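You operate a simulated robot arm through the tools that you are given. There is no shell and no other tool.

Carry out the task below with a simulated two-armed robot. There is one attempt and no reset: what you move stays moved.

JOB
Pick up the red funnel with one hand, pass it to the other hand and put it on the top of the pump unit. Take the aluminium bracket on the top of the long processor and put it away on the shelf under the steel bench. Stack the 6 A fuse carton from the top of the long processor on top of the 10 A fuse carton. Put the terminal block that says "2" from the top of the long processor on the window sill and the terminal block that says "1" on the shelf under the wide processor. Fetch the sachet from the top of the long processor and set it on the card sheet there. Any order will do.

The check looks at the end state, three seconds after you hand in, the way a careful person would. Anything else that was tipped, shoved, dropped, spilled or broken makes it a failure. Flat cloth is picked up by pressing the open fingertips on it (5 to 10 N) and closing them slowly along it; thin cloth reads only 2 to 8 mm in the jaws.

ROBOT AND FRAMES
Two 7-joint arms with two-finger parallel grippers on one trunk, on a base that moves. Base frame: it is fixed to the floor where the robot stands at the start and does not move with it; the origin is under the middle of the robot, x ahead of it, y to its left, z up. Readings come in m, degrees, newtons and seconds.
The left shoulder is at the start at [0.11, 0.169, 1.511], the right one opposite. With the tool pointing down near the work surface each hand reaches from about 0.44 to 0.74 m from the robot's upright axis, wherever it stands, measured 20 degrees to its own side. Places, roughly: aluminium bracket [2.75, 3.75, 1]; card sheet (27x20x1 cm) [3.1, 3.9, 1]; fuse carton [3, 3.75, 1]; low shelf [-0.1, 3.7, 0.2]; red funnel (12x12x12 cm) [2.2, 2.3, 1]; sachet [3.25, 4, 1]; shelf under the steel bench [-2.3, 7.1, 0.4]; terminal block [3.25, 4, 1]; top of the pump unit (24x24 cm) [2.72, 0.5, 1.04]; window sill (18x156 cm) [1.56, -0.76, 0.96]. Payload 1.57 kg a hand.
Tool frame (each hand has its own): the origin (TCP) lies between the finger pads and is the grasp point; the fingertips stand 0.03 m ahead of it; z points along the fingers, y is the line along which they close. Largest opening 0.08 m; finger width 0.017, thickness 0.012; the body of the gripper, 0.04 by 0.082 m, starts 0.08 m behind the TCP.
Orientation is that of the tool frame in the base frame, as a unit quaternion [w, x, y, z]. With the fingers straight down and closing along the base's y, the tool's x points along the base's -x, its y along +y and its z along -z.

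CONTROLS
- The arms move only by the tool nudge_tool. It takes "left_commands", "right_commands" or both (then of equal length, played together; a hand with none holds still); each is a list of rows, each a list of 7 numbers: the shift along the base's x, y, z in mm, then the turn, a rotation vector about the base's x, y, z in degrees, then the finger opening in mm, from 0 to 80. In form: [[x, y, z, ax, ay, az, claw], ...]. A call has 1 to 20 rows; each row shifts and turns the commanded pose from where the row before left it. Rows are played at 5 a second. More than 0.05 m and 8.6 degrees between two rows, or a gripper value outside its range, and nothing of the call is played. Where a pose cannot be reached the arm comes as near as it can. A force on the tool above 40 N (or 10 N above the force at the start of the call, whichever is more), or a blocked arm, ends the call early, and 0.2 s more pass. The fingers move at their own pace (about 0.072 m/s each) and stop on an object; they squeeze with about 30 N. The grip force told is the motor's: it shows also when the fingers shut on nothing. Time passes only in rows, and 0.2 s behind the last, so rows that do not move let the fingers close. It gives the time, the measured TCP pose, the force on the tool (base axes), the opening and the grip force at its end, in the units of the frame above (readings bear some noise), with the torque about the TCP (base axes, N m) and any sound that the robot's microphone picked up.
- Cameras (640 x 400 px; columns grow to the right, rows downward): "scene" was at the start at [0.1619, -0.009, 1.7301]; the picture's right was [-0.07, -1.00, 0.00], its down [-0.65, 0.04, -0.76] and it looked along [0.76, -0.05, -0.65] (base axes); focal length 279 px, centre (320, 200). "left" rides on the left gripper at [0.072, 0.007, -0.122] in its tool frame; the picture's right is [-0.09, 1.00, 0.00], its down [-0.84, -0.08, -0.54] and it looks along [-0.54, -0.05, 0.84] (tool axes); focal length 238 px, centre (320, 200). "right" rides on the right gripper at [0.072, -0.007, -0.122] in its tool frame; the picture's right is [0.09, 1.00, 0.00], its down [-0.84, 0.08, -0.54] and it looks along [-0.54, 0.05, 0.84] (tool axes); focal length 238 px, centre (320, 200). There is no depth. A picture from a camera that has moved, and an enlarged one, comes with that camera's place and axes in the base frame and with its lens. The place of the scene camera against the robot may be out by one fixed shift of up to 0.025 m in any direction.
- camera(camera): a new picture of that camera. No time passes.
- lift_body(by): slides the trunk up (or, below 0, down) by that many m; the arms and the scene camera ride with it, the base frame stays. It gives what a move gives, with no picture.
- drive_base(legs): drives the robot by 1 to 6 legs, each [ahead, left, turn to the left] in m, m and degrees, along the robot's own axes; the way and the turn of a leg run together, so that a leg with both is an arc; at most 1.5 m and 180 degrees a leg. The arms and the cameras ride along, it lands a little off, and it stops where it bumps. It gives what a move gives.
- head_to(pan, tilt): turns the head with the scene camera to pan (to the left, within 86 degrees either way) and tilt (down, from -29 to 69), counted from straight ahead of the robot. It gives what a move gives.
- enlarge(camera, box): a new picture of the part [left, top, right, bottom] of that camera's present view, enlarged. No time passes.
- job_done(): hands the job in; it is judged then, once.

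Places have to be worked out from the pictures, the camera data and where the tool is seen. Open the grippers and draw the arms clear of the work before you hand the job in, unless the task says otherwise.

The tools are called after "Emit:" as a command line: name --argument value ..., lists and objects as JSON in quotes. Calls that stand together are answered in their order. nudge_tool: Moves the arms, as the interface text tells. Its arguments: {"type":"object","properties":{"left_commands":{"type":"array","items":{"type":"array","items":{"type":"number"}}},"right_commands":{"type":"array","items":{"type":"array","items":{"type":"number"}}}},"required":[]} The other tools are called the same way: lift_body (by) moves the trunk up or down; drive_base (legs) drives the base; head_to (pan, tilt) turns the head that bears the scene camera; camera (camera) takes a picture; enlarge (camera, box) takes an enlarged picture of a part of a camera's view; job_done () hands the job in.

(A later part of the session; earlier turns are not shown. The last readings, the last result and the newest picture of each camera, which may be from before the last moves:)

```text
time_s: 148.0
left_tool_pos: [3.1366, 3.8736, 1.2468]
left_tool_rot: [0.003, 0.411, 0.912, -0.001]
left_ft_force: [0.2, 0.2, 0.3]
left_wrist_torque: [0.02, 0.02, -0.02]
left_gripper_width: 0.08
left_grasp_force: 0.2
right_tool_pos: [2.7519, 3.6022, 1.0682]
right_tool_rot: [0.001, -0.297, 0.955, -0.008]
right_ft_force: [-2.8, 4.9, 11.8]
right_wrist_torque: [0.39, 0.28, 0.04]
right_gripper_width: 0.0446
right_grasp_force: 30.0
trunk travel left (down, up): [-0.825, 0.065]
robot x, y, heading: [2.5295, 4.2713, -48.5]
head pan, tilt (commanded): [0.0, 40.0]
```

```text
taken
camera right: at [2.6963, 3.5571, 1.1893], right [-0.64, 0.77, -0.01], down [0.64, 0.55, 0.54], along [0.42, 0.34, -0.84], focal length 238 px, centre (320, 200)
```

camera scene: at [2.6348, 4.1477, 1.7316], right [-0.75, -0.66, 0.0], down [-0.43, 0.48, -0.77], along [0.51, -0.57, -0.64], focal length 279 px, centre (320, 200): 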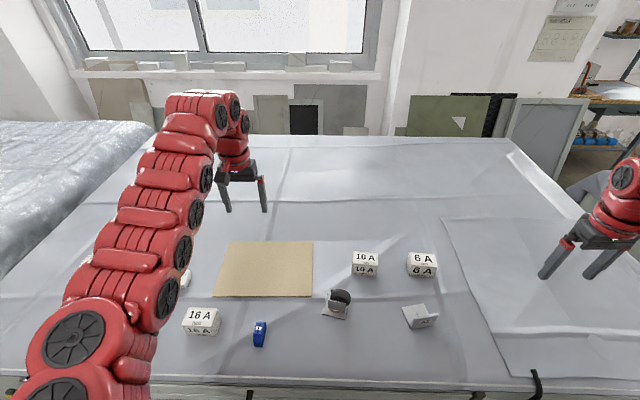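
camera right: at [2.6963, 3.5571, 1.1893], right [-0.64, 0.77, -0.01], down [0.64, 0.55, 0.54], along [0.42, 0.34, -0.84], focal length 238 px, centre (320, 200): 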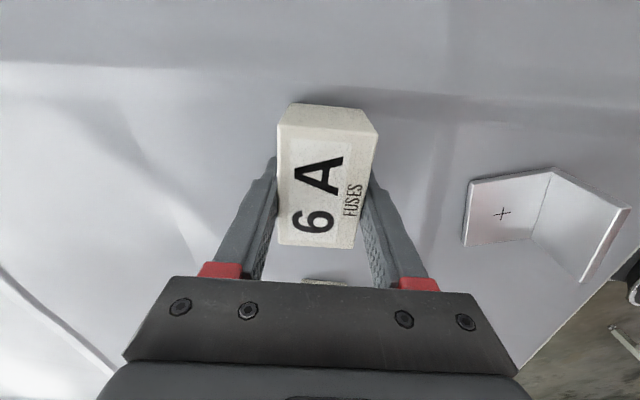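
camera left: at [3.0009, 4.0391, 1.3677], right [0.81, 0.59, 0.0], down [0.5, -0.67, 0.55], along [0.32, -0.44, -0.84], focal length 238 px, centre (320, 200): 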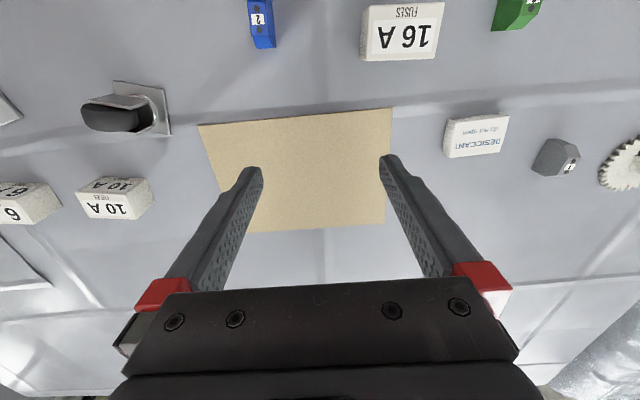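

The carton is gripped (44.6 mm, 30 N). I lift it 9 cm.

Emit:
nudge_tool --right_commands '[[0, 0, 5, 0, 0, 0, 36], [0, 0, 20, 0, 0, 0, 36], [0, 0, 30, 0, 0, 0, 36], [0, 0, 35, 0, 0, 0, 36], [0, 0, 0, 0, 0, 0, 36]]'

Emit:
camera --camera "right"

Emit:
camera --camera "scene"

```text
time_s: 149.2
left_tool_pos: [3.1376, 3.872, 1.2463]
left_tool_rot: [0.002, 0.41, 0.912, -0.001]
left_ft_force: [0.3, -0.2, 0.8]
left_wrist_torque: [-0.04, 0.02, 0.0]
left_gripper_width: 0.0801
left_grasp_force: 0.1
right_tool_pos: [2.7506, 3.5978, 1.1569]
right_tool_rot: [0.001, -0.298, 0.955, -0.005]
right_ft_force: [-0.6, -0.3, -1.0]
right_wrist_torque: [-0.02, 0.01, -0.01]
right_gripper_width: 0.0444
right_grasp_force: 30.4
trunk travel left (down, up): [-0.825, 0.065]
robot x, y, heading: [2.532, 4.2767, -48.7]
head pan, tilt (commanded): [0.0, 40.0]
```

```text
taken
camera right: at [2.6957, 3.5533, 1.2779], right [-0.64, 0.77, -0.01], down [0.64, 0.55, 0.54], along [0.42, 0.34, -0.84], focal length 238 px, centre (320, 200)
```

right: 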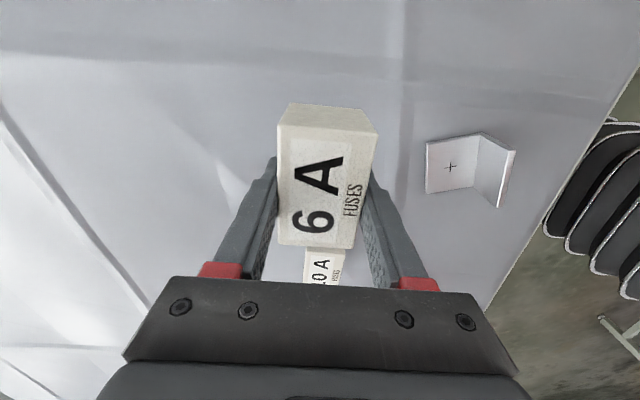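

```text
taken
camera scene: at [2.6366, 4.1455, 1.7312], right [-0.75, -0.66, 0.0], down [-0.43, 0.48, -0.77], along [0.51, -0.57, -0.64], focal length 279 px, centre (320, 200)
```

scene: 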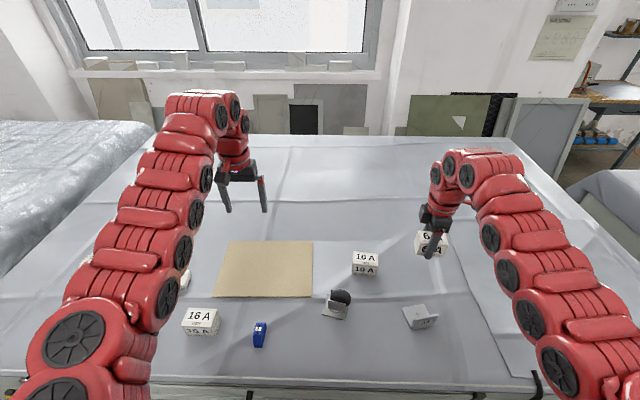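

Now I carry it over the 10 A carton and align (turn −2°).

Emit:
nudge_tool --right_commands '[[26.3, 23, 0, 0, 0, -0.4, 36], [26.3, 23, 0, 0, 0, -0.4, 36], [26.3, 23, 0, 0, 0, -0.4, 36], [26.3, 23, 0, 0, 0, -0.4, 36], [26.3, 23, 0, 0, 0, -0.4, 36], [0, 0, 0, 0, 0, 0, 36]]'

Emit:
camera --camera "right"

Emit:
enlarge --camera "scene" --box '[300, 200, 440, 320]'

Emit:
camera --camera "left"

```text
time_s: 150.6
left_tool_pos: [3.138, 3.8725, 1.2455]
left_tool_rot: [0.001, 0.411, 0.912, -0.001]
left_ft_force: [-0.4, -0.2, -0.7]
left_wrist_torque: [0.01, -0.01, 0.05]
left_gripper_width: 0.08
left_grasp_force: 0.1
right_tool_pos: [2.8824, 3.7144, 1.1532]
right_tool_rot: [0.0, -0.281, 0.96, -0.006]
right_ft_force: [-0.2, 0.2, -1.8]
right_wrist_torque: [0.01, -0.06, 0.06]
right_gripper_width: 0.0449
right_grasp_force: 30.6
trunk travel left (down, up): [-0.825, 0.065]
robot x, y, heading: [2.5312, 4.275, -48.6]
head pan, tilt (commanded): [0.0, 40.0]
```

```text
taken
camera right: at [2.8254, 3.6719, 1.275], right [-0.61, 0.79, -0.01], down [0.66, 0.52, 0.54], along [0.43, 0.32, -0.84], focal length 238 px, centre (320, 200)
```

right: 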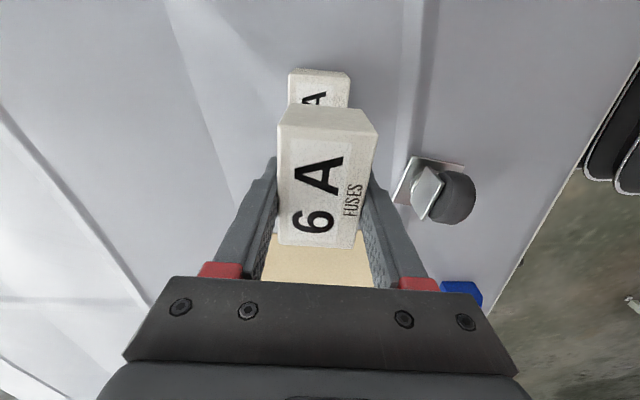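

```text
3.33 times, centred on (370, 260) of scene
camera zoom: at [2.6359, 4.1448, 1.7312], right [-0.75, -0.66, 0.0], down [-0.43, 0.48, -0.77], along [0.51, -0.57, -0.64], focal length 929 px, centre (153, 0)
```

zoom: 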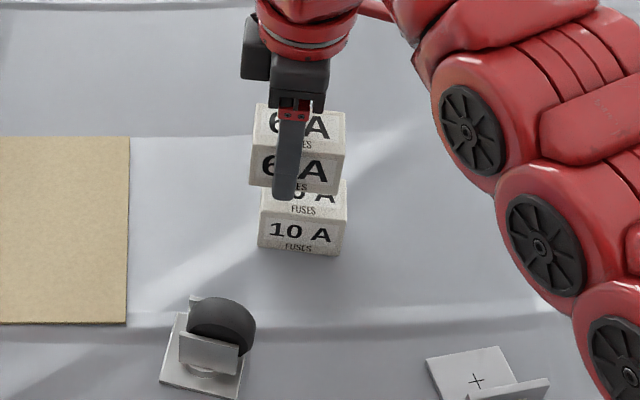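

```text
taken
camera left: at [3.0952, 3.9296, 1.3675], right [0.81, 0.59, 0.0], down [0.5, -0.68, 0.55], along [0.32, -0.44, -0.84], focal length 238 px, centre (320, 200)
```

left: 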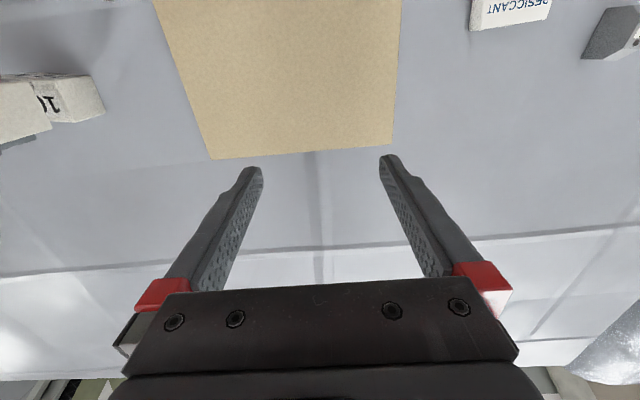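

Aligned within ~2 mm. I lower gently onto the 10 A carton.

Emit:
nudge_tool --right_commands '[[-1, 0, -10, 0, 0, 0, 36], [0, 0, -10, 0, 0, 0, 36], [0, 0, -6, 0, 0, 0, 36], [0, 0, -3, 0, 0, 0, 36], [0, 0, -2, 0, 0, 0, 36], [0, 0, 0, 0, 0, 0, 36]]'

Emit:
enlarge --camera "scene" --box '[300, 200, 440, 320]'

```text
time_s: 152.0
left_tool_pos: [3.1383, 3.8726, 1.2449]
left_tool_rot: [0.002, 0.41, 0.912, -0.002]
left_ft_force: [0.3, -0.1, 0.1]
left_wrist_torque: [0.02, -0.01, -0.01]
left_gripper_width: 0.08
left_grasp_force: 0.1
right_tool_pos: [2.8808, 3.7173, 1.1239]
right_tool_rot: [0.0, -0.281, 0.96, -0.007]
right_ft_force: [-0.4, 0.0, -1.4]
right_wrist_torque: [0.0, 0.0, -0.01]
right_gripper_width: 0.0447
right_grasp_force: 30.6
trunk travel left (down, up): [-0.825, 0.065]
robot x, y, heading: [2.5271, 4.2727, -48.2]
head pan, tilt (commanded): [0.0, 40.0]
```

```text
3.33 times, centred on (370, 260) of scene
camera zoom: at [2.6369, 4.1455, 1.7312], right [-0.75, -0.66, 0.0], down [-0.43, 0.48, -0.77], along [0.51, -0.57, -0.64], focal length 929 px, centre (153, 0)
```

zoom: 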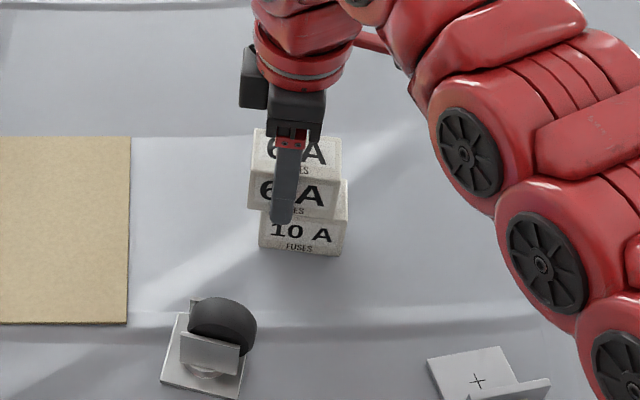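

The scene view suggests the 6 A carton sits ~1 cm left of the 10 A one. I zoom closer to measure.

Emit:
enlarge --camera "scene" --box '[325, 210, 395, 265]'

Emit:
camera --camera "right"

Emit:
enlarge --camera "left" --box '[0, 50, 140, 160]'

```text
7.27 times, centred on (360, 238) of scene
camera zoom: at [2.6369, 4.1455, 1.7312], right [-0.75, -0.66, 0.0], down [-0.43, 0.48, -0.77], along [0.51, -0.57, -0.64], focal length 2027 px, centre (29, -73)
```

zoom: 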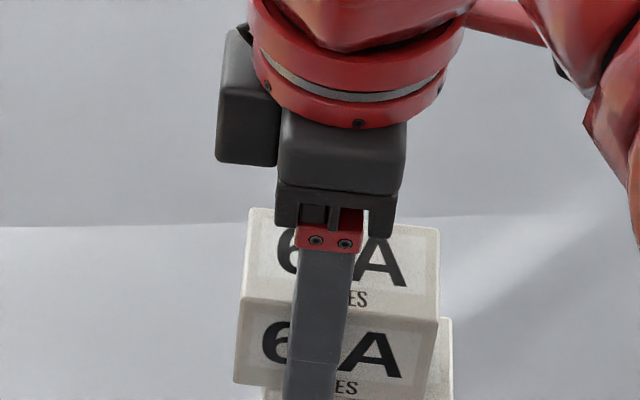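

```text
taken
camera right: at [2.8249, 3.6732, 1.2469], right [-0.62, 0.79, -0.01], down [0.66, 0.52, 0.54], along [0.43, 0.32, -0.84], focal length 238 px, centre (320, 200)
```

right: 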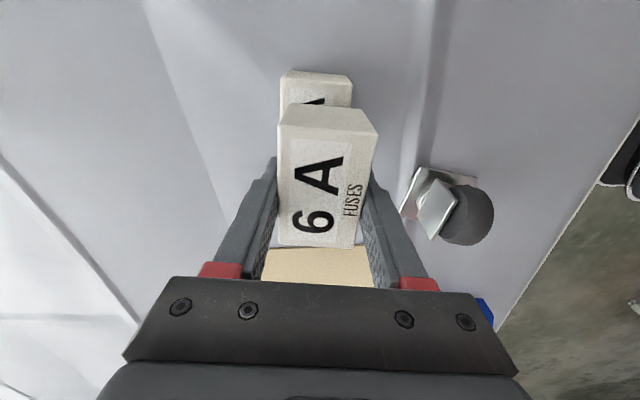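

```text
3.64 times, centred on (70, 105) of left
camera zoom: at [3.096, 3.9302, 1.3673], right [0.81, 0.59, 0.0], down [0.5, -0.68, 0.55], along [0.32, -0.44, -0.84], focal length 867 px, centre (1229, 546)
```

zoom: 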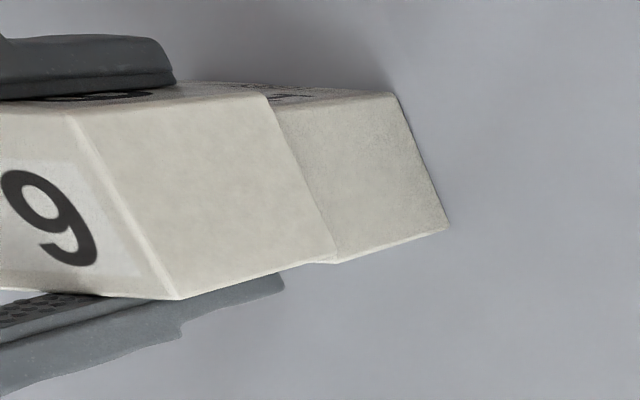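

Wrist and scene views agree: the 10 A carton extends ~1.1 cm further to the right. I shift the 6 A carton by that along its long axis and recheck.

Emit:
nudge_tool --right_commands '[[-4.8, -3.1, 0, 0, 0, 0, 36], [-4.9, -3.1, 0, 0, 0, 0, 36], [0, 0, 0, 0, 0, 0, 36]]'

Emit:
camera --camera "right"

Emit:
enlarge --camera "left" --box '[0, 50, 140, 160]'

Emit:
enlarge --camera "scene" --box '[325, 225, 395, 280]'

```text
time_s: 152.8
left_tool_pos: [3.1384, 3.8723, 1.2454]
left_tool_rot: [0.002, 0.411, 0.911, -0.001]
left_ft_force: [0.3, 0.5, 0.0]
left_wrist_torque: [0.04, -0.03, 0.0]
left_gripper_width: 0.08
left_grasp_force: 0.0
right_tool_pos: [2.8719, 3.7103, 1.1244]
right_tool_rot: [-0.001, -0.282, 0.96, -0.006]
right_ft_force: [-0.1, -0.7, -1.0]
right_wrist_torque: [0.01, 0.0, -0.02]
right_gripper_width: 0.0444
right_grasp_force: 29.7
trunk travel left (down, up): [-0.825, 0.065]
robot x, y, heading: [2.53, 4.2733, -48.2]
head pan, tilt (commanded): [0.0, 40.0]
```

```text
taken
camera right: at [2.8155, 3.6667, 1.2473], right [-0.62, 0.79, -0.01], down [0.66, 0.52, 0.54], along [0.43, 0.32, -0.84], focal length 238 px, centre (320, 200)
```

right: 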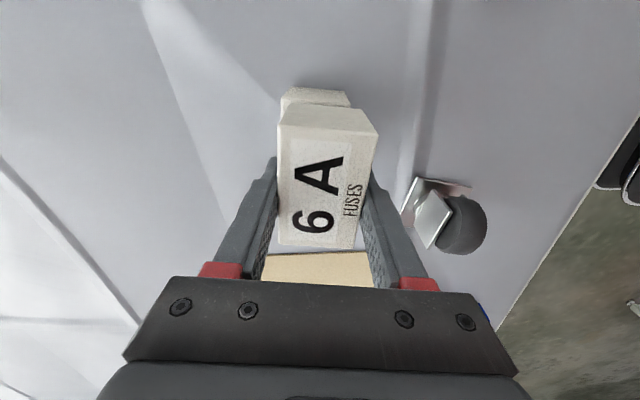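

```text
3.64 times, centred on (70, 105) of left
camera zoom: at [3.0961, 3.9302, 1.3673], right [0.81, 0.59, 0.0], down [0.5, -0.68, 0.55], along [0.32, -0.44, -0.84], focal length 867 px, centre (1229, 546)
```

zoom: 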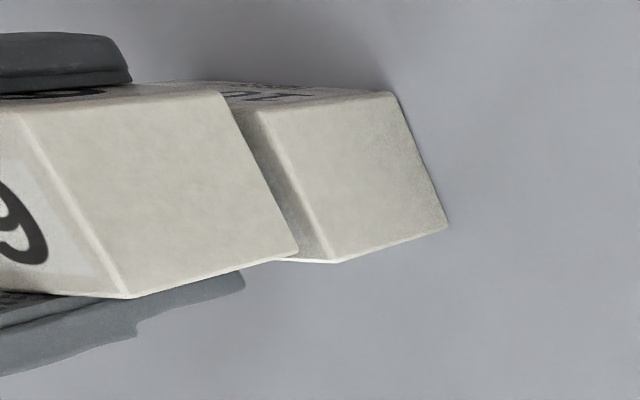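

```text
7.27 times, centred on (360, 252) of scene
camera zoom: at [2.6371, 4.1455, 1.7312], right [-0.75, -0.66, 0.0], down [-0.43, 0.48, -0.77], along [0.51, -0.57, -0.64], focal length 2027 px, centre (29, -182)
```

zoom: 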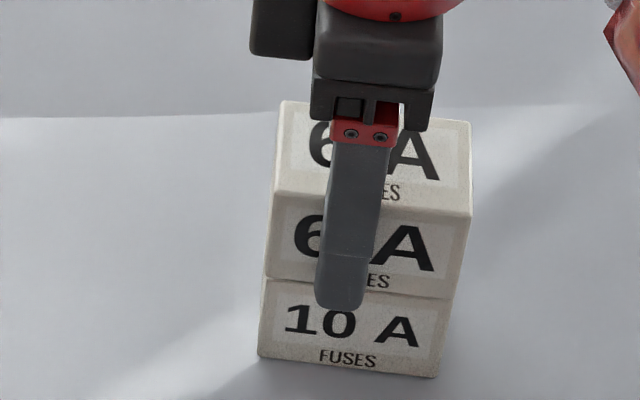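

Nearly flush now. I enlarge the right camera to judge the last millimetres.

Emit:
enlarge --camera "right" --box '[265, 75, 395, 145]'

```text
4.92 times, centred on (330, 110) of right
camera zoom: at [2.8155, 3.6667, 1.2473], right [-0.62, 0.79, -0.01], down [0.66, 0.52, 0.54], along [0.43, 0.32, -0.84], focal length 1173 px, centre (271, 643)
```

zoom: 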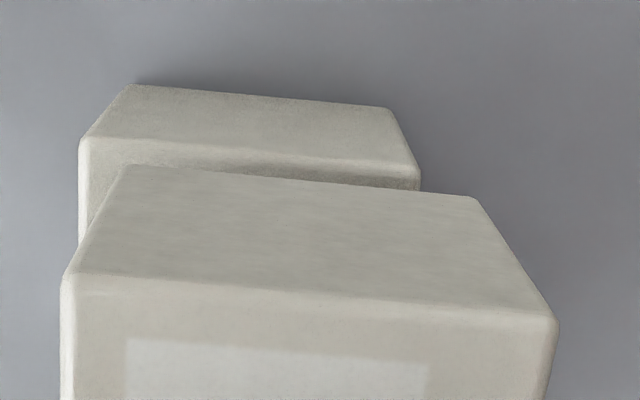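

The ends are flush to ~2 mm, but the 6 A sits ~4–7 mm too near me across the short side. I shift 4–5 mm away and lower onto it.

Emit:
nudge_tool --right_commands '[[3.9, -3, 0, 0, 0, 0, 36], [0, 0, -2, 0, 0, 0, 36], [0, 0, -2, 0, 0, 0, 36], [0, 0, 0, 0, 0, 0, 36]]'

Emit:
enlarge --camera "right" --box '[265, 75, 395, 145]'

Emit:
enlarge --camera "left" --box '[0, 50, 140, 160]'

```text
time_s: 153.8
left_tool_pos: [3.1386, 3.8724, 1.246]
left_tool_rot: [0.001, 0.411, 0.912, -0.002]
left_ft_force: [0.1, -0.4, -0.1]
left_wrist_torque: [-0.04, 0.03, -0.01]
left_gripper_width: 0.0802
left_grasp_force: 0.1
right_tool_pos: [2.8759, 3.7071, 1.121]
right_tool_rot: [0.0, -0.282, 0.959, -0.007]
right_ft_force: [-0.9, -0.4, -1.1]
right_wrist_torque: [0.01, 0.02, 0.03]
right_gripper_width: 0.0447
right_grasp_force: 30.0
trunk travel left (down, up): [-0.825, 0.065]
robot x, y, heading: [2.5283, 4.2737, -48.2]
head pan, tilt (commanded): [0.0, 40.0]
```

```text
4.92 times, centred on (330, 110) of right
camera zoom: at [2.819, 3.6635, 1.2432], right [-0.62, 0.79, -0.01], down [0.66, 0.52, 0.54], along [0.43, 0.32, -0.84], focal length 1173 px, centre (271, 643)
```

zoom: 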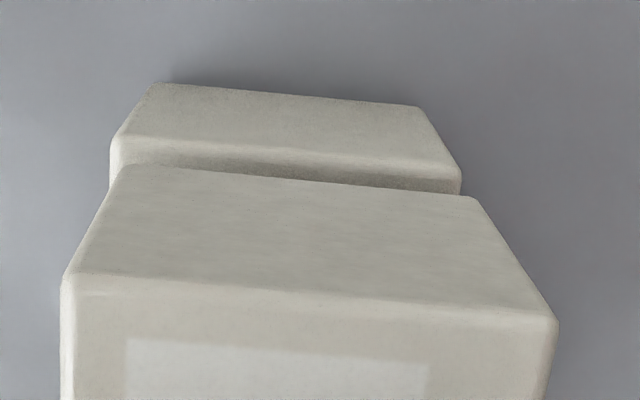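

```text
3.64 times, centred on (70, 105) of left
camera zoom: at [3.0962, 3.9301, 1.3672], right [0.81, 0.59, 0.0], down [0.5, -0.68, 0.55], along [0.32, -0.44, -0.84], focal length 867 px, centre (1229, 546)
```

zoom: 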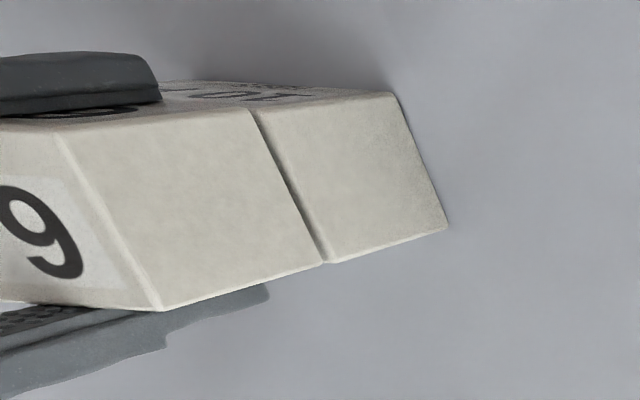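

Flush now within ~2 mm. I lower the last millimetres until contact.

Emit:
nudge_tool --right_commands '[[0, 0, -1.5, 0, 0, 0, 36], [0, 0, -1.5, 0, 0, 0, 36], [0, 0, 0, 0, 0, 0, 36]]'

```text
time_s: 154.6
left_tool_pos: [3.1379, 3.8713, 1.2466]
left_tool_rot: [0.001, 0.411, 0.912, 0.0]
left_ft_force: [-0.5, -0.2, 0.0]
left_wrist_torque: [-0.02, -0.03, 0.0]
left_gripper_width: 0.08
left_grasp_force: 0.1
right_tool_pos: [2.8752, 3.7073, 1.1195]
right_tool_rot: [0.0, -0.282, 0.96, -0.007]
right_ft_force: [-0.4, -0.2, -1.8]
right_wrist_torque: [0.04, -0.02, 0.02]
right_gripper_width: 0.0447
right_grasp_force: 29.8
trunk travel left (down, up): [-0.825, 0.065]
robot x, y, heading: [2.5294, 4.2706, -48.3]
head pan, tilt (commanded): [0.0, 40.0]
```

Still no contact force; two more millimetre steps.

Emit:
nudge_tool --right_commands '[[0, 0, -1, 0, 0, 0, 36], [0, 0, -1, 0, 0, 0, 36], [0, 0, 0, 0, 0, 0, 36]]'

Emit:
enlarge --camera "left" --box '[0, 50, 140, 160]'

```text
time_s: 155.4
left_tool_pos: [3.138, 3.8724, 1.2464]
left_tool_rot: [0.003, 0.412, 0.911, -0.002]
left_ft_force: [-0.3, -0.7, -0.6]
left_wrist_torque: [-0.03, 0.0, -0.05]
left_gripper_width: 0.0799
left_grasp_force: 0.1
right_tool_pos: [2.8761, 3.7063, 1.1175]
right_tool_rot: [0.0, -0.281, 0.96, -0.007]
right_ft_force: [-0.9, -1.4, 4.7]
right_wrist_torque: [0.01, 0.2, 0.03]
right_gripper_width: 0.0446
right_grasp_force: 29.6
trunk travel left (down, up): [-0.825, 0.065]
robot x, y, heading: [2.5309, 4.2725, -48.3]
head pan, tilt (commanded): [0.0, 40.0]
```

```text
3.64 times, centred on (70, 105) of left
camera zoom: at [3.0954, 3.9303, 1.3678], right [0.81, 0.59, 0.0], down [0.5, -0.68, 0.55], along [0.32, -0.44, -0.84], focal length 867 px, centre (1229, 546)
```

zoom: 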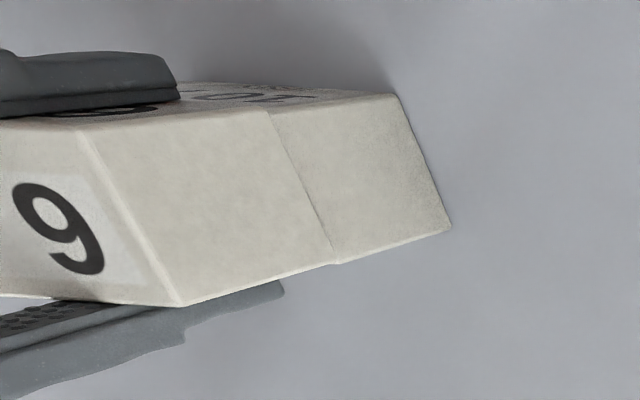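

Contact (≈6 N). I open the fingers gradually and rise.

Emit:
nudge_tool --right_commands '[[0, 0, 0, 0, 0, 0, 44], [0, 0, 0, 0, 0, 0, 47], [0, 0, 0, 0, 0, 0, 52], [0, 0, 0, 0, 0, 0, 60], [0, 0, 0, 0, 0, 0, 72], [0, 0, 0, 0, 0, 0, 76], [0, 0, 20, 0, 0, 0, 76], [0, 0, 30, 0, 0, 0, 76], [0, 0, 30, 0, 0, 0, 76], [0, 0, 20, 0, 0, 0, 76]]'

Emit:
camera --camera "right"

Emit:
camera --camera "scene"

```text
time_s: 157.6
left_tool_pos: [3.139, 3.8726, 1.2461]
left_tool_rot: [0.001, 0.411, 0.912, -0.001]
left_ft_force: [0.1, -0.8, -0.1]
left_wrist_torque: [0.01, 0.04, -0.02]
left_gripper_width: 0.0799
left_grasp_force: 0.1
right_tool_pos: [2.8749, 3.7094, 1.2175]
right_tool_rot: [0.0, -0.281, 0.96, -0.006]
right_ft_force: [-1.1, 0.0, -0.5]
right_wrist_torque: [-0.04, 0.03, -0.02]
right_gripper_width: 0.0759
right_grasp_force: 0.1
trunk travel left (down, up): [-0.825, 0.065]
robot x, y, heading: [2.531, 4.2719, -48.8]
head pan, tilt (commanded): [0.0, 40.0]
```

```text
taken
camera right: at [2.8189, 3.665, 1.3397], right [-0.62, 0.79, -0.01], down [0.66, 0.52, 0.54], along [0.43, 0.32, -0.84], focal length 238 px, centre (320, 200)
```

right: 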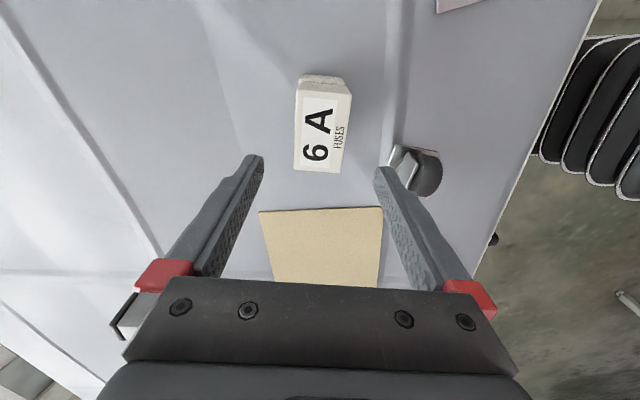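

```text
taken
camera scene: at [2.6365, 4.1459, 1.7313], right [-0.75, -0.66, 0.0], down [-0.43, 0.48, -0.77], along [0.51, -0.57, -0.64], focal length 279 px, centre (320, 200)
```

scene: 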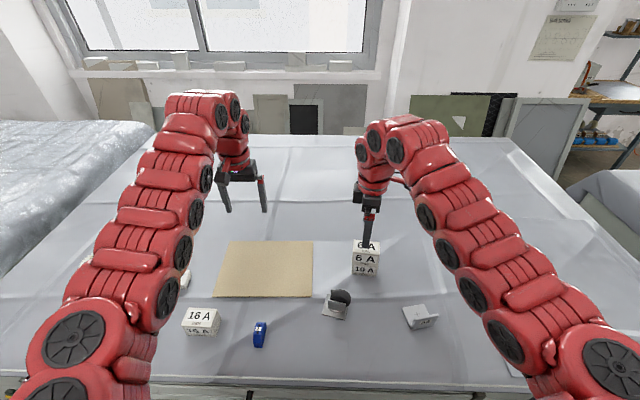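

The cartons are stacked neatly. Next the A2 bracket: I zoom from the scene and right cameras to get its shape.

Emit:
enlarge --camera "scene" --box '[385, 285, 465, 345]'

Emit:
nudge_tool --right_commands '[[-30, 5, 5, 0, 0, -2, 76], [-30, 5, 5, 0, 0, -2, 76], [-30, 5, 5, 0, 0, -2, 76], [-30, 5, 0, 0, 0, -2, 76], [-30, 5, 0, 0, 0, -2, 76], [-25, 5, 0, 0, 0, -2, 76], [0, 0, 0, 0, 0, 0, 76]]'

Emit:
camera --camera "right"

```text
6.67 times, centred on (425, 315) of scene
camera zoom: at [2.6365, 4.1459, 1.7313], right [-0.75, -0.66, 0.0], down [-0.43, 0.48, -0.77], along [0.51, -0.57, -0.64], focal length 1858 px, centre (-380, -567)
```

zoom: 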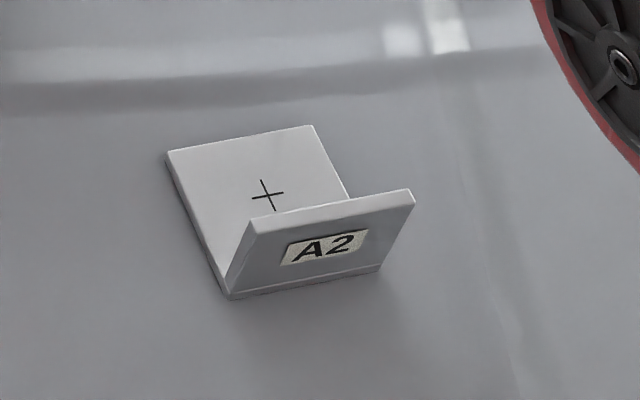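

```text
time_s: 159.2
left_tool_pos: [3.1367, 3.8723, 1.2464]
left_tool_rot: [0.003, 0.411, 0.912, -0.002]
left_ft_force: [-0.4, 0.2, 0.3]
left_wrist_torque: [0.04, 0.0, 0.01]
left_gripper_width: 0.08
left_grasp_force: 0.1
right_tool_pos: [2.7877, 3.6688, 1.2457]
right_tool_rot: [0.0, -0.179, 0.984, -0.006]
right_ft_force: [0.6, -0.6, -0.9]
right_wrist_torque: [-0.04, -0.05, -0.02]
right_gripper_width: 0.076
right_grasp_force: 0.0
right hand out of reach, approached as far as the arm can: row 1, 2, 3, 5, 6
trunk travel left (down, up): [-0.825, 0.065]
robot x, y, heading: [2.5294, 4.2735, -48.7]
head pan, tilt (commanded): [0.0, 40.0]
```

```text
taken
camera right: at [2.7221, 3.6375, 1.3671], right [-0.44, 0.9, -0.01], down [0.76, 0.37, 0.54], along [0.49, 0.23, -0.84], focal length 238 px, centre (320, 200)
```

right: 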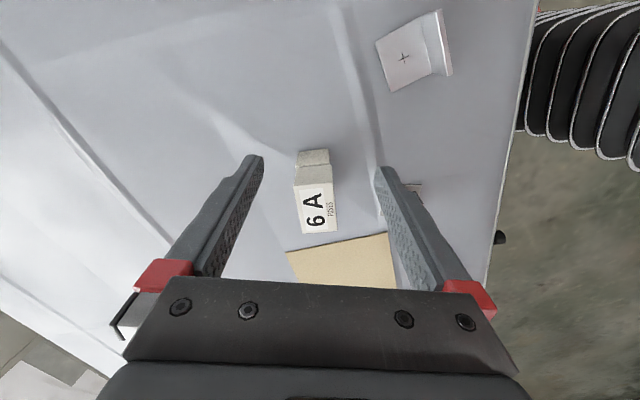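

Bracket: base plate flat, upright "A2" plate ~6.2 cm long, 5 cm tall, its face normal at ~140°. I bring the right hand lower and toward it, turning to close across the upright plate.

Emit:
nudge_tool --right_commands '[[-26.7, 10, -19, 0, 0, 5.9, 70], [-26.7, 10, -19, 0, 0, 5.9, 60], [-26.7, 10, -19, 0, 0, 5.9, 60], [-26.7, 10, -15, 0, 0, 5.9, 60], [-26.7, 10, -15, 0, 0, 5.8, 60], [0, 0, 0, 0, 0, 0, 60]]'

Emit:
camera --camera "right"

Emit:
enlarge --camera "scene" --box '[365, 235, 485, 345]'

```text
time_s: 160.6
left_tool_pos: [3.1405, 3.8723, 1.2447]
left_tool_rot: [0.001, 0.41, 0.912, -0.002]
left_ft_force: [-0.1, 0.0, -1.0]
left_wrist_torque: [0.02, 0.03, 0.0]
left_gripper_width: 0.0801
left_grasp_force: 0.0
right_tool_pos: [2.7329, 3.6084, 1.2307]
right_tool_rot: [0.0, -0.345, 0.938, -0.006]
right_ft_force: [0.6, 0.0, -0.5]
right_wrist_torque: [0.02, 0.04, 0.0]
right_gripper_width: 0.0601
right_grasp_force: 0.1
right hand out of reach, approached as far as the arm can: row 1, 2, 3, 5
trunk travel left (down, up): [-0.825, 0.065]
robot x, y, heading: [2.5286, 4.2724, -48.3]
head pan, tilt (commanded): [0.0, 40.0]
```

```text
taken
camera right: at [2.6821, 3.558, 1.3522], right [-0.72, 0.7, -0.01], down [0.58, 0.61, 0.54], along [0.38, 0.38, -0.84], focal length 238 px, centre (320, 200)
```

right: 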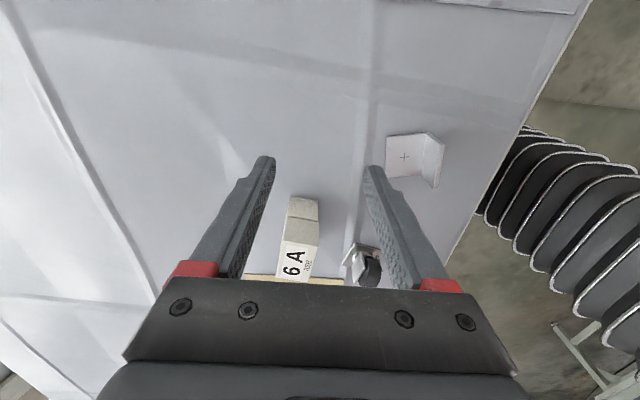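

```text
3.64 times, centred on (425, 290) of scene
camera zoom: at [2.6388, 4.145, 1.731], right [-0.75, -0.66, 0.0], down [-0.43, 0.48, -0.77], along [0.51, -0.57, -0.64], focal length 1014 px, centre (-62, -127)
```

zoom: 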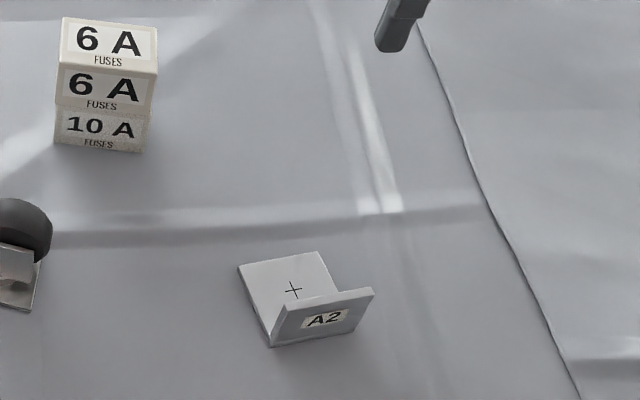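

High up the hand cannot come closer to me, so I first lower it over the free spot and then draw it back toward the bracket at z≈1.13.

Emit:
nudge_tool --right_commands '[[0, 0, -25, 0, 0, 0, 60], [0, 0, -25, 0, 0, 0, 60], [0, 0, -25, 0, 0, 0, 60], [0, 0, -25, 0, 0, 0, 60], [-15, 24, 0, 0, 0, 2, 60], [-15, 24, 0, 0, 0, 2, 60], [-15, 24, 0, 0, 0, 2, 60], [-15, 24, 0, 0, 0, 2, 60], [0, 0, 0, 0, 0, 0, 60]]'

Emit:
camera --camera "right"

```text
time_s: 162.6
left_tool_pos: [3.1381, 3.8717, 1.2462]
left_tool_rot: [0.001, 0.411, 0.912, -0.001]
left_ft_force: [-0.7, 0.6, 0.3]
left_wrist_torque: [0.01, 0.01, 0.01]
left_gripper_width: 0.08
left_grasp_force: 0.1
right_tool_pos: [2.7299, 3.6088, 1.1626]
right_tool_rot: [0.0, -0.342, 0.94, -0.003]
right_ft_force: [-0.2, 0.2, -0.1]
right_wrist_torque: [0.02, 0.04, -0.01]
right_gripper_width: 0.06
right_grasp_force: 0.0
right hand out of reach, approached as far as the arm can: row 3, 4, 5, 6, 7, 8
trunk travel left (down, up): [-0.825, 0.065]
robot x, y, heading: [2.5262, 4.2722, -48.3]
head pan, tilt (commanded): [0.0, 40.0]
```

```text
taken
camera right: at [2.6782, 3.5569, 1.2847], right [-0.71, 0.7, -0.01], down [0.59, 0.6, 0.54], along [0.38, 0.38, -0.84], focal length 238 px, centre (320, 200)
```

right: 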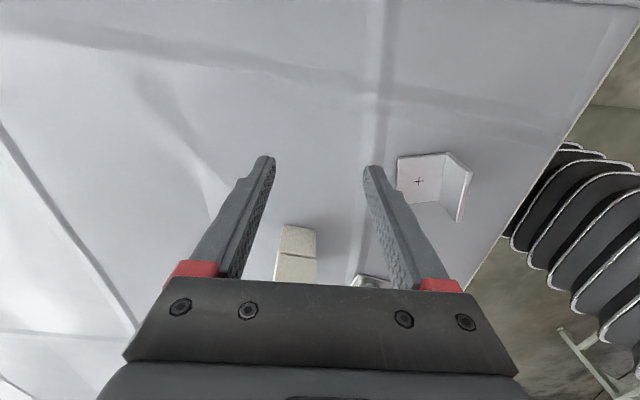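

The wrist gets stuck near this yaw, and the bracket will need a tilted grasp to suit the low shelf, so I leave it for later. I raise the right hand and turn it back to its default direction.

Emit:
nudge_tool --right_commands '[[0, 0, 20, 0, 0, 0, 60], [0, 0, 20, 0, 0, 0, 60], [0, 0, 20, 0, 0, 0, 60], [-10, -8, 5, 0, 0, -8, 60], [-10, -8, 5, 0, 0, -8, 60], [-10, -8, 5, 0, 0, -8, 60], [-15, -8, 0, 0, 0, -8, 60], [-15, -8, 0, 0, 0, -8, 60], [-15, -5, 0, 0, 0, -8, 60], [-20, 0, 0, 0, 0, -8, 60], [-20, 0, 0, 0, 0, -8, 60], [-20, 0, 0, 0, 0, -8, 60], [-20, 0, 0, 0, 0, -8, 60], [-20, 0, 0, 0, 0, -8, 60]]'

Emit:
camera --camera "scene"

```text
time_s: 165.6
left_tool_pos: [3.138, 3.8709, 1.2469]
left_tool_rot: [0.002, 0.411, 0.912, -0.002]
left_ft_force: [-0.2, -0.4, -0.7]
left_wrist_torque: [0.0, 0.03, 0.03]
left_gripper_width: 0.0801
left_grasp_force: 0.1
right_tool_pos: [2.5532, 3.5621, 1.2375]
right_tool_rot: [-0.003, 0.408, 0.913, -0.003]
right_ft_force: [-0.5, -0.2, 0.3]
right_wrist_torque: [0.0, 0.02, 0.01]
right_gripper_width: 0.0601
right_grasp_force: 0.0
trunk travel left (down, up): [-0.825, 0.065]
robot x, y, heading: [2.5289, 4.2739, -48.4]
head pan, tilt (commanded): [0.0, 40.0]
```

```text
taken
camera scene: at [2.6358, 4.1457, 1.7313], right [-0.75, -0.66, 0.0], down [-0.43, 0.48, -0.77], along [0.51, -0.57, -0.64], focal length 279 px, centre (320, 200)
```

scene: 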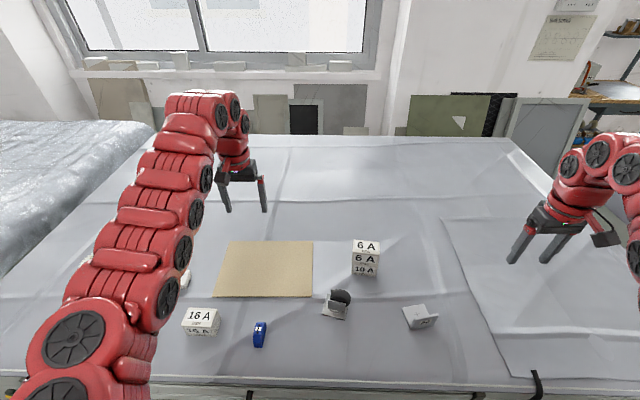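

I shift left 0.28 m along the processor for the sachet, terminal blocks and card.

Emit:
drive_base --legs '[[0, 0.28, 0]]'

Emit:
camera --camera "left"

Emit:
camera --camera "scene"

```text
time_s: 167.6
left_tool_pos: [3.3418, 4.0506, 1.2457]
left_tool_rot: [0.001, 0.412, 0.911, -0.002]
left_ft_force: [-0.3, -0.4, 0.0]
left_wrist_torque: [-0.01, 0.03, -0.01]
left_gripper_width: 0.08
left_grasp_force: 0.1
right_tool_pos: [2.7562, 3.7418, 1.2373]
right_tool_rot: [-0.003, 0.408, 0.913, -0.003]
right_ft_force: [-0.1, -0.1, -0.3]
right_wrist_torque: [0.04, 0.01, 0.03]
right_gripper_width: 0.0602
right_grasp_force: 0.0
trunk travel left (down, up): [-0.825, 0.065]
robot x, y, heading: [2.734, 4.4491, -48.4]
head pan, tilt (commanded): [0.0, 40.0]
```

```text
taken
camera left: at [3.299, 4.1096, 1.3676], right [0.81, 0.59, 0.0], down [0.49, -0.68, 0.55], along [0.32, -0.44, -0.84], focal length 238 px, centre (320, 200)
```

left: 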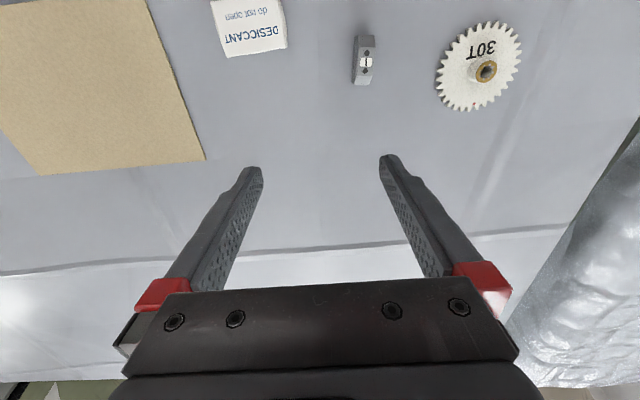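

```text
taken
camera scene: at [2.8401, 4.3255, 1.7312], right [-0.75, -0.66, 0.0], down [-0.42, 0.48, -0.77], along [0.51, -0.57, -0.64], focal length 279 px, centre (320, 200)
```

scene: 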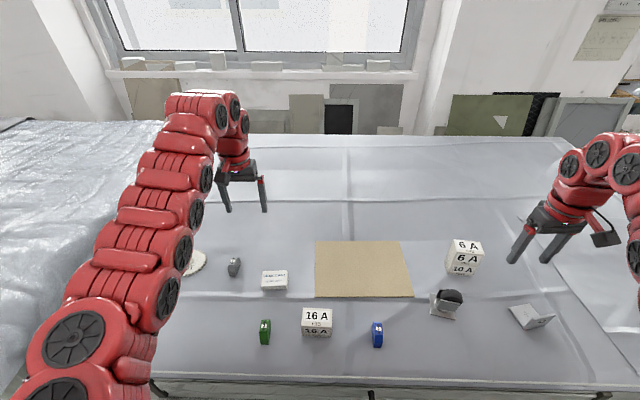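

I enlarge the left wrist view for the sachet and the grey "1" block.

Emit:
enlarge --camera "left" --box '[195, 0, 395, 100]'

Emit:
enlarge --camera "scene" --box '[215, 240, 335, 350]'

```text
3.20 times, centred on (295, 50) of left
camera zoom: at [3.299, 4.1096, 1.3676], right [0.81, 0.59, 0.0], down [0.49, -0.68, 0.55], along [0.32, -0.44, -0.84], focal length 763 px, centre (400, 680)
```

zoom: 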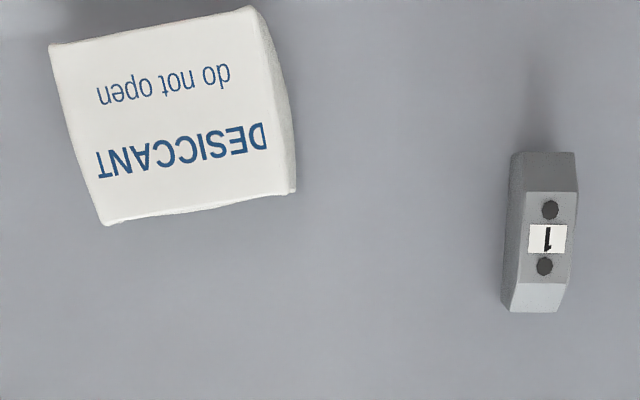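

```text
3.64 times, centred on (275, 295) of scene
camera zoom: at [2.8401, 4.3255, 1.7312], right [-0.75, -0.66, 0.0], down [-0.42, 0.48, -0.77], along [0.51, -0.57, -0.64], focal length 1014 px, centre (484, -146)
```

zoom: 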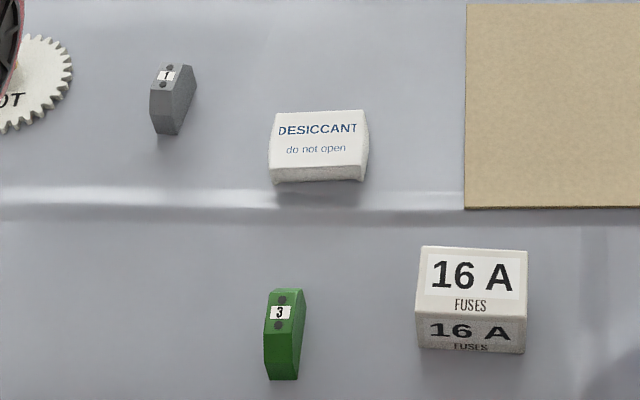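

Sachet: ~6.9×5.1 cm, centre (3.225, 4.080), long side nearly along my closing direction – I'll grip it along the long side with a slight yaw. I move the left hand over it at safe height.

Emit:
nudge_tool --left_commands '[[-25.4, -22.6, 0, 0, 0, 0.8, 80], [-25.4, -22.6, 0, 0, 0, 0.8, 80], [0, 0, -31, 0, 0, 0.8, 80], [0, 0, -31, 0, 0, 0, 80], [0, 0, -31, 0, 0, 0, 80], [0, 0, -31, 0, 0, 0, 80], [-22.1, 24.9, 0, 0, 0, 0, 80], [-22.1, 24.9, 0, 0, 0, 0, 80], [-22.1, 24.9, 0, 0, 0, 0, 80], [0, 0, 0, 0, 0, 0, 80]]'

Emit:
camera --camera "left"

```text
time_s: 169.8
left_tool_pos: [3.2555, 4.0509, 1.1212]
left_tool_rot: [0.002, 0.392, 0.92, -0.002]
left_ft_force: [0.0, 0.3, -0.1]
left_wrist_torque: [-0.01, -0.02, 0.0]
left_gripper_width: 0.08
left_grasp_force: 0.2
left hand out of reach, approached as far as the arm can: row 8, 9
right_tool_pos: [2.758, 3.7436, 1.2376]
right_tool_rot: [-0.002, 0.408, 0.913, -0.003]
right_ft_force: [0.9, 0.1, -0.3]
right_wrist_torque: [0.02, 0.0, 0.01]
right_gripper_width: 0.0601
right_grasp_force: 0.0
trunk travel left (down, up): [-0.825, 0.065]
robot x, y, heading: [2.7349, 4.4528, -48.8]
head pan, tilt (commanded): [0.0, 40.0]
```

```text
taken
camera left: at [3.2118, 4.1061, 1.2427], right [0.78, 0.62, 0.0], down [0.52, -0.65, 0.55], along [0.34, -0.43, -0.84], focal length 238 px, centre (320, 200)
```

left: 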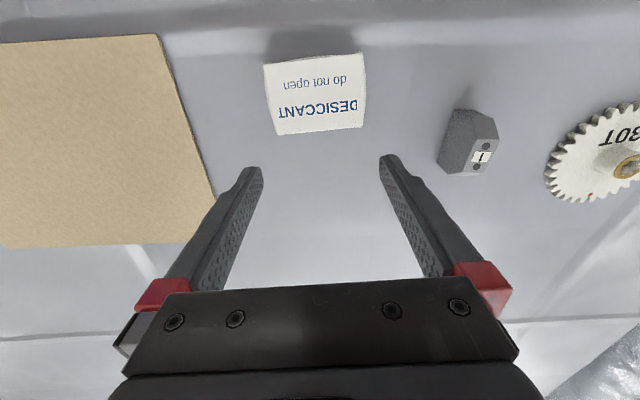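

The hand can't come nearer than ~0.65 m here, so I back the base off 10 cm (tips stay above all items).

Emit:
drive_base --legs '[[-0.1, 0, 0]]'

Emit:
camera --camera "left"

```text
time_s: 170.9
left_tool_pos: [3.193, 4.1204, 1.121]
left_tool_rot: [0.001, 0.393, 0.919, -0.002]
left_ft_force: [0.5, -0.6, 0.5]
left_wrist_torque: [0.04, 0.0, 0.01]
left_gripper_width: 0.0802
left_grasp_force: 0.1
right_tool_pos: [2.6931, 3.8155, 1.2377]
right_tool_rot: [-0.004, 0.408, 0.913, -0.003]
right_ft_force: [0.3, 0.5, 0.2]
right_wrist_torque: [0.02, 0.0, 0.0]
right_gripper_width: 0.06
right_grasp_force: 0.0
trunk travel left (down, up): [-0.825, 0.065]
robot x, y, heading: [2.6687, 4.5276, -48.7]
head pan, tilt (commanded): [0.0, 40.0]
```

```text
taken
camera left: at [3.147, 4.1769, 1.2419], right [0.78, 0.62, 0.0], down [0.52, -0.66, 0.54], along [0.34, -0.43, -0.84], focal length 238 px, centre (320, 200)
```

left: 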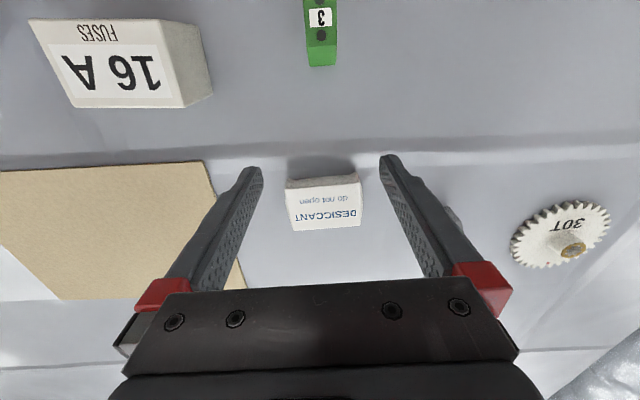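

Sachet re-measured at about (3.229, 4.080), top ≈1.052. I extend over it and lower to just above, then check the fit between the fingers.

Emit:
nudge_tool --left_commands '[[12, -13.5, 0, 0, 0, 0, 80], [12, -13.5, 0, 0, 0, 0, 80], [12, -13.4, 0, 0, 0, 0, 80], [0, 0, -15, 0, 0, 0, 80], [0, 0, -15, 0, 0, 0, 80], [0, 0, 0, 0, 0, 0, 80]]'

Emit:
camera --camera "left"

Emit:
enlarge --camera "scene" --box '[180, 180, 340, 300]'

```text
time_s: 172.3
left_tool_pos: [3.2257, 4.0816, 1.0928]
left_tool_rot: [0.002, 0.393, 0.92, -0.001]
left_ft_force: [0.7, 0.7, 0.1]
left_wrist_torque: [0.03, -0.02, 0.01]
left_gripper_width: 0.0798
left_grasp_force: 0.0
right_tool_pos: [2.692, 3.8177, 1.2385]
right_tool_rot: [-0.002, 0.408, 0.913, -0.003]
right_ft_force: [-0.6, 0.2, -0.3]
right_wrist_torque: [0.02, 0.02, 0.02]
right_gripper_width: 0.0601
right_grasp_force: 0.1
trunk travel left (down, up): [-0.825, 0.065]
robot x, y, heading: [2.6686, 4.5286, -48.5]
head pan, tilt (commanded): [0.0, 40.0]
```

```text
taken
camera left: at [3.1809, 4.1373, 1.2143], right [0.78, 0.62, 0.0], down [0.52, -0.66, 0.55], along [0.34, -0.43, -0.84], focal length 238 px, centre (320, 200)
```

left: 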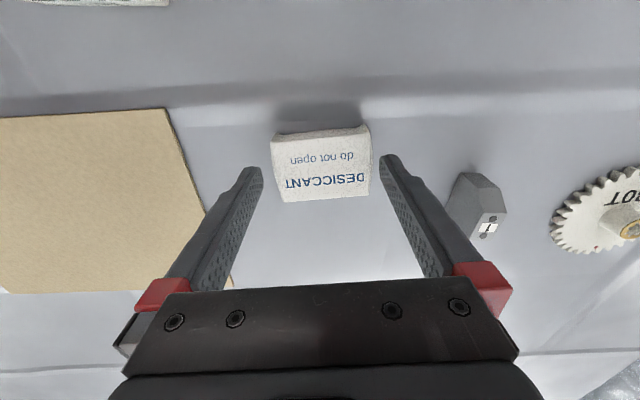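

```text
3.33 times, centred on (260, 240) of scene
camera zoom: at [2.7761, 4.3999, 1.7313], right [-0.75, -0.66, 0.0], down [-0.42, 0.48, -0.77], along [0.51, -0.58, -0.64], focal length 929 px, centre (520, 67)
```

zoom: 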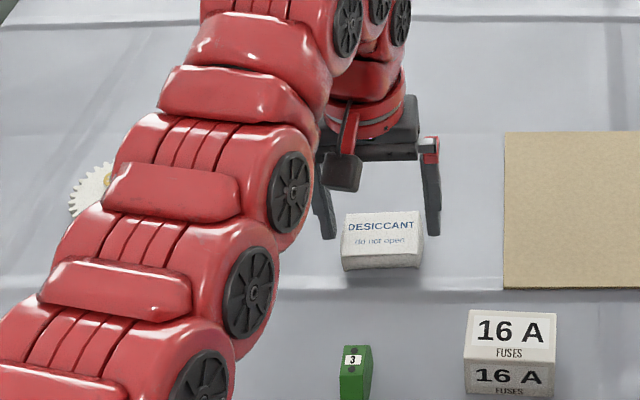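

The sachet lies between the fingers with a few mm each side. I correct 2–3 mm and lower to z≈1.065.

Emit:
nudge_tool --left_commands '[[2.8, 0, -5, 0, 0, 0, 80], [0, 0, -8, 0, 0, 0, 80], [0, 0, -8, 0, 0, 0, 80], [0, 0, -6, 0, 0, 0, 80], [0, 0, 0, 0, 0, 0, 80]]'

Emit:
camera --camera "left"

```text
time_s: 173.5
left_tool_pos: [3.2284, 4.0796, 1.0672]
left_tool_rot: [0.006, 0.393, 0.919, -0.003]
left_ft_force: [3.7, -4.7, 28.1]
left_wrist_torque: [0.85, -0.85, -0.29]
left_gripper_width: 0.0794
left_grasp_force: 0.1
right_tool_pos: [2.689, 3.8167, 1.2384]
right_tool_rot: [-0.002, 0.408, 0.913, -0.003]
right_ft_force: [-0.1, -0.3, -0.3]
right_wrist_torque: [-0.02, 0.03, -0.04]
right_gripper_width: 0.0599
right_grasp_force: 0.1
trunk travel left (down, up): [-0.825, 0.065]
robot x, y, heading: [2.67, 4.5294, -49.0]
head pan, tilt (commanded): [0.0, 40.0]
```

```text
taken
camera left: at [3.1828, 4.1369, 1.1879], right [0.78, 0.62, 0.0], down [0.52, -0.65, 0.55], along [0.34, -0.43, -0.83], focal length 238 px, centre (320, 200)
```

left: 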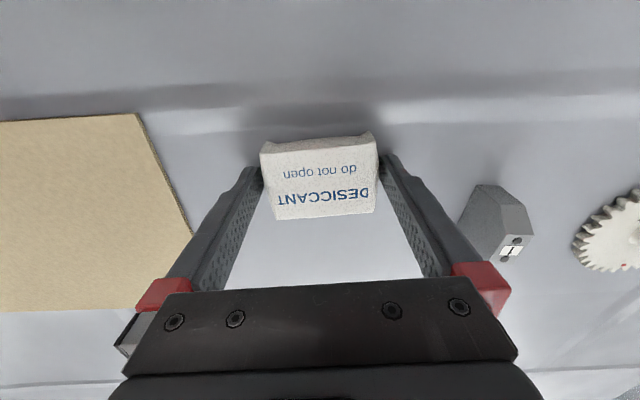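

28 N upward tells the fingertips touch the table – so the top is at z≈1.036. I raise 4 mm and close gently on the sachet.

Emit:
nudge_tool --left_commands '[[0, 0, 5, 0, 0, 0, 80], [0, 0, 0, 0, 0, 0, 74], [0, 0, 0, 0, 0, 0, 70], [0, 0, 0, 0, 0, 0, 67], [0, 0, 0, 0, 0, 0, 64], [0, 0, 0, 0, 0, 0, 60], [0, 0, 0, 0, 0, 0, 56], [0, 0, 0, 0, 0, 0, 56]]'

Emit:
camera --camera "left"

```text
time_s: 175.3
left_tool_pos: [3.2303, 4.0798, 1.0664]
left_tool_rot: [0.002, 0.393, 0.92, -0.001]
left_ft_force: [0.2, -0.3, 0.2]
left_wrist_torque: [-0.01, -0.01, 0.01]
left_gripper_width: 0.0746
left_grasp_force: 29.7
right_tool_pos: [2.692, 3.8173, 1.2365]
right_tool_rot: [-0.002, 0.408, 0.913, -0.004]
right_ft_force: [-0.3, 0.6, -0.2]
right_wrist_torque: [-0.01, 0.03, -0.02]
right_gripper_width: 0.0598
right_grasp_force: 0.0
trunk travel left (down, up): [-0.825, 0.065]
robot x, y, heading: [2.6694, 4.5255, -48.9]
head pan, tilt (commanded): [0.0, 40.0]
```

```text
taken
camera left: at [3.1852, 4.1361, 1.1892], right [0.78, 0.62, 0.0], down [0.52, -0.66, 0.55], along [0.34, -0.43, -0.84], focal length 238 px, centre (320, 200)
```

left: 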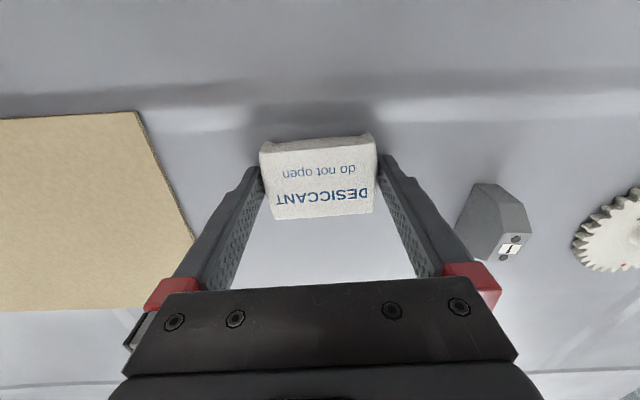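

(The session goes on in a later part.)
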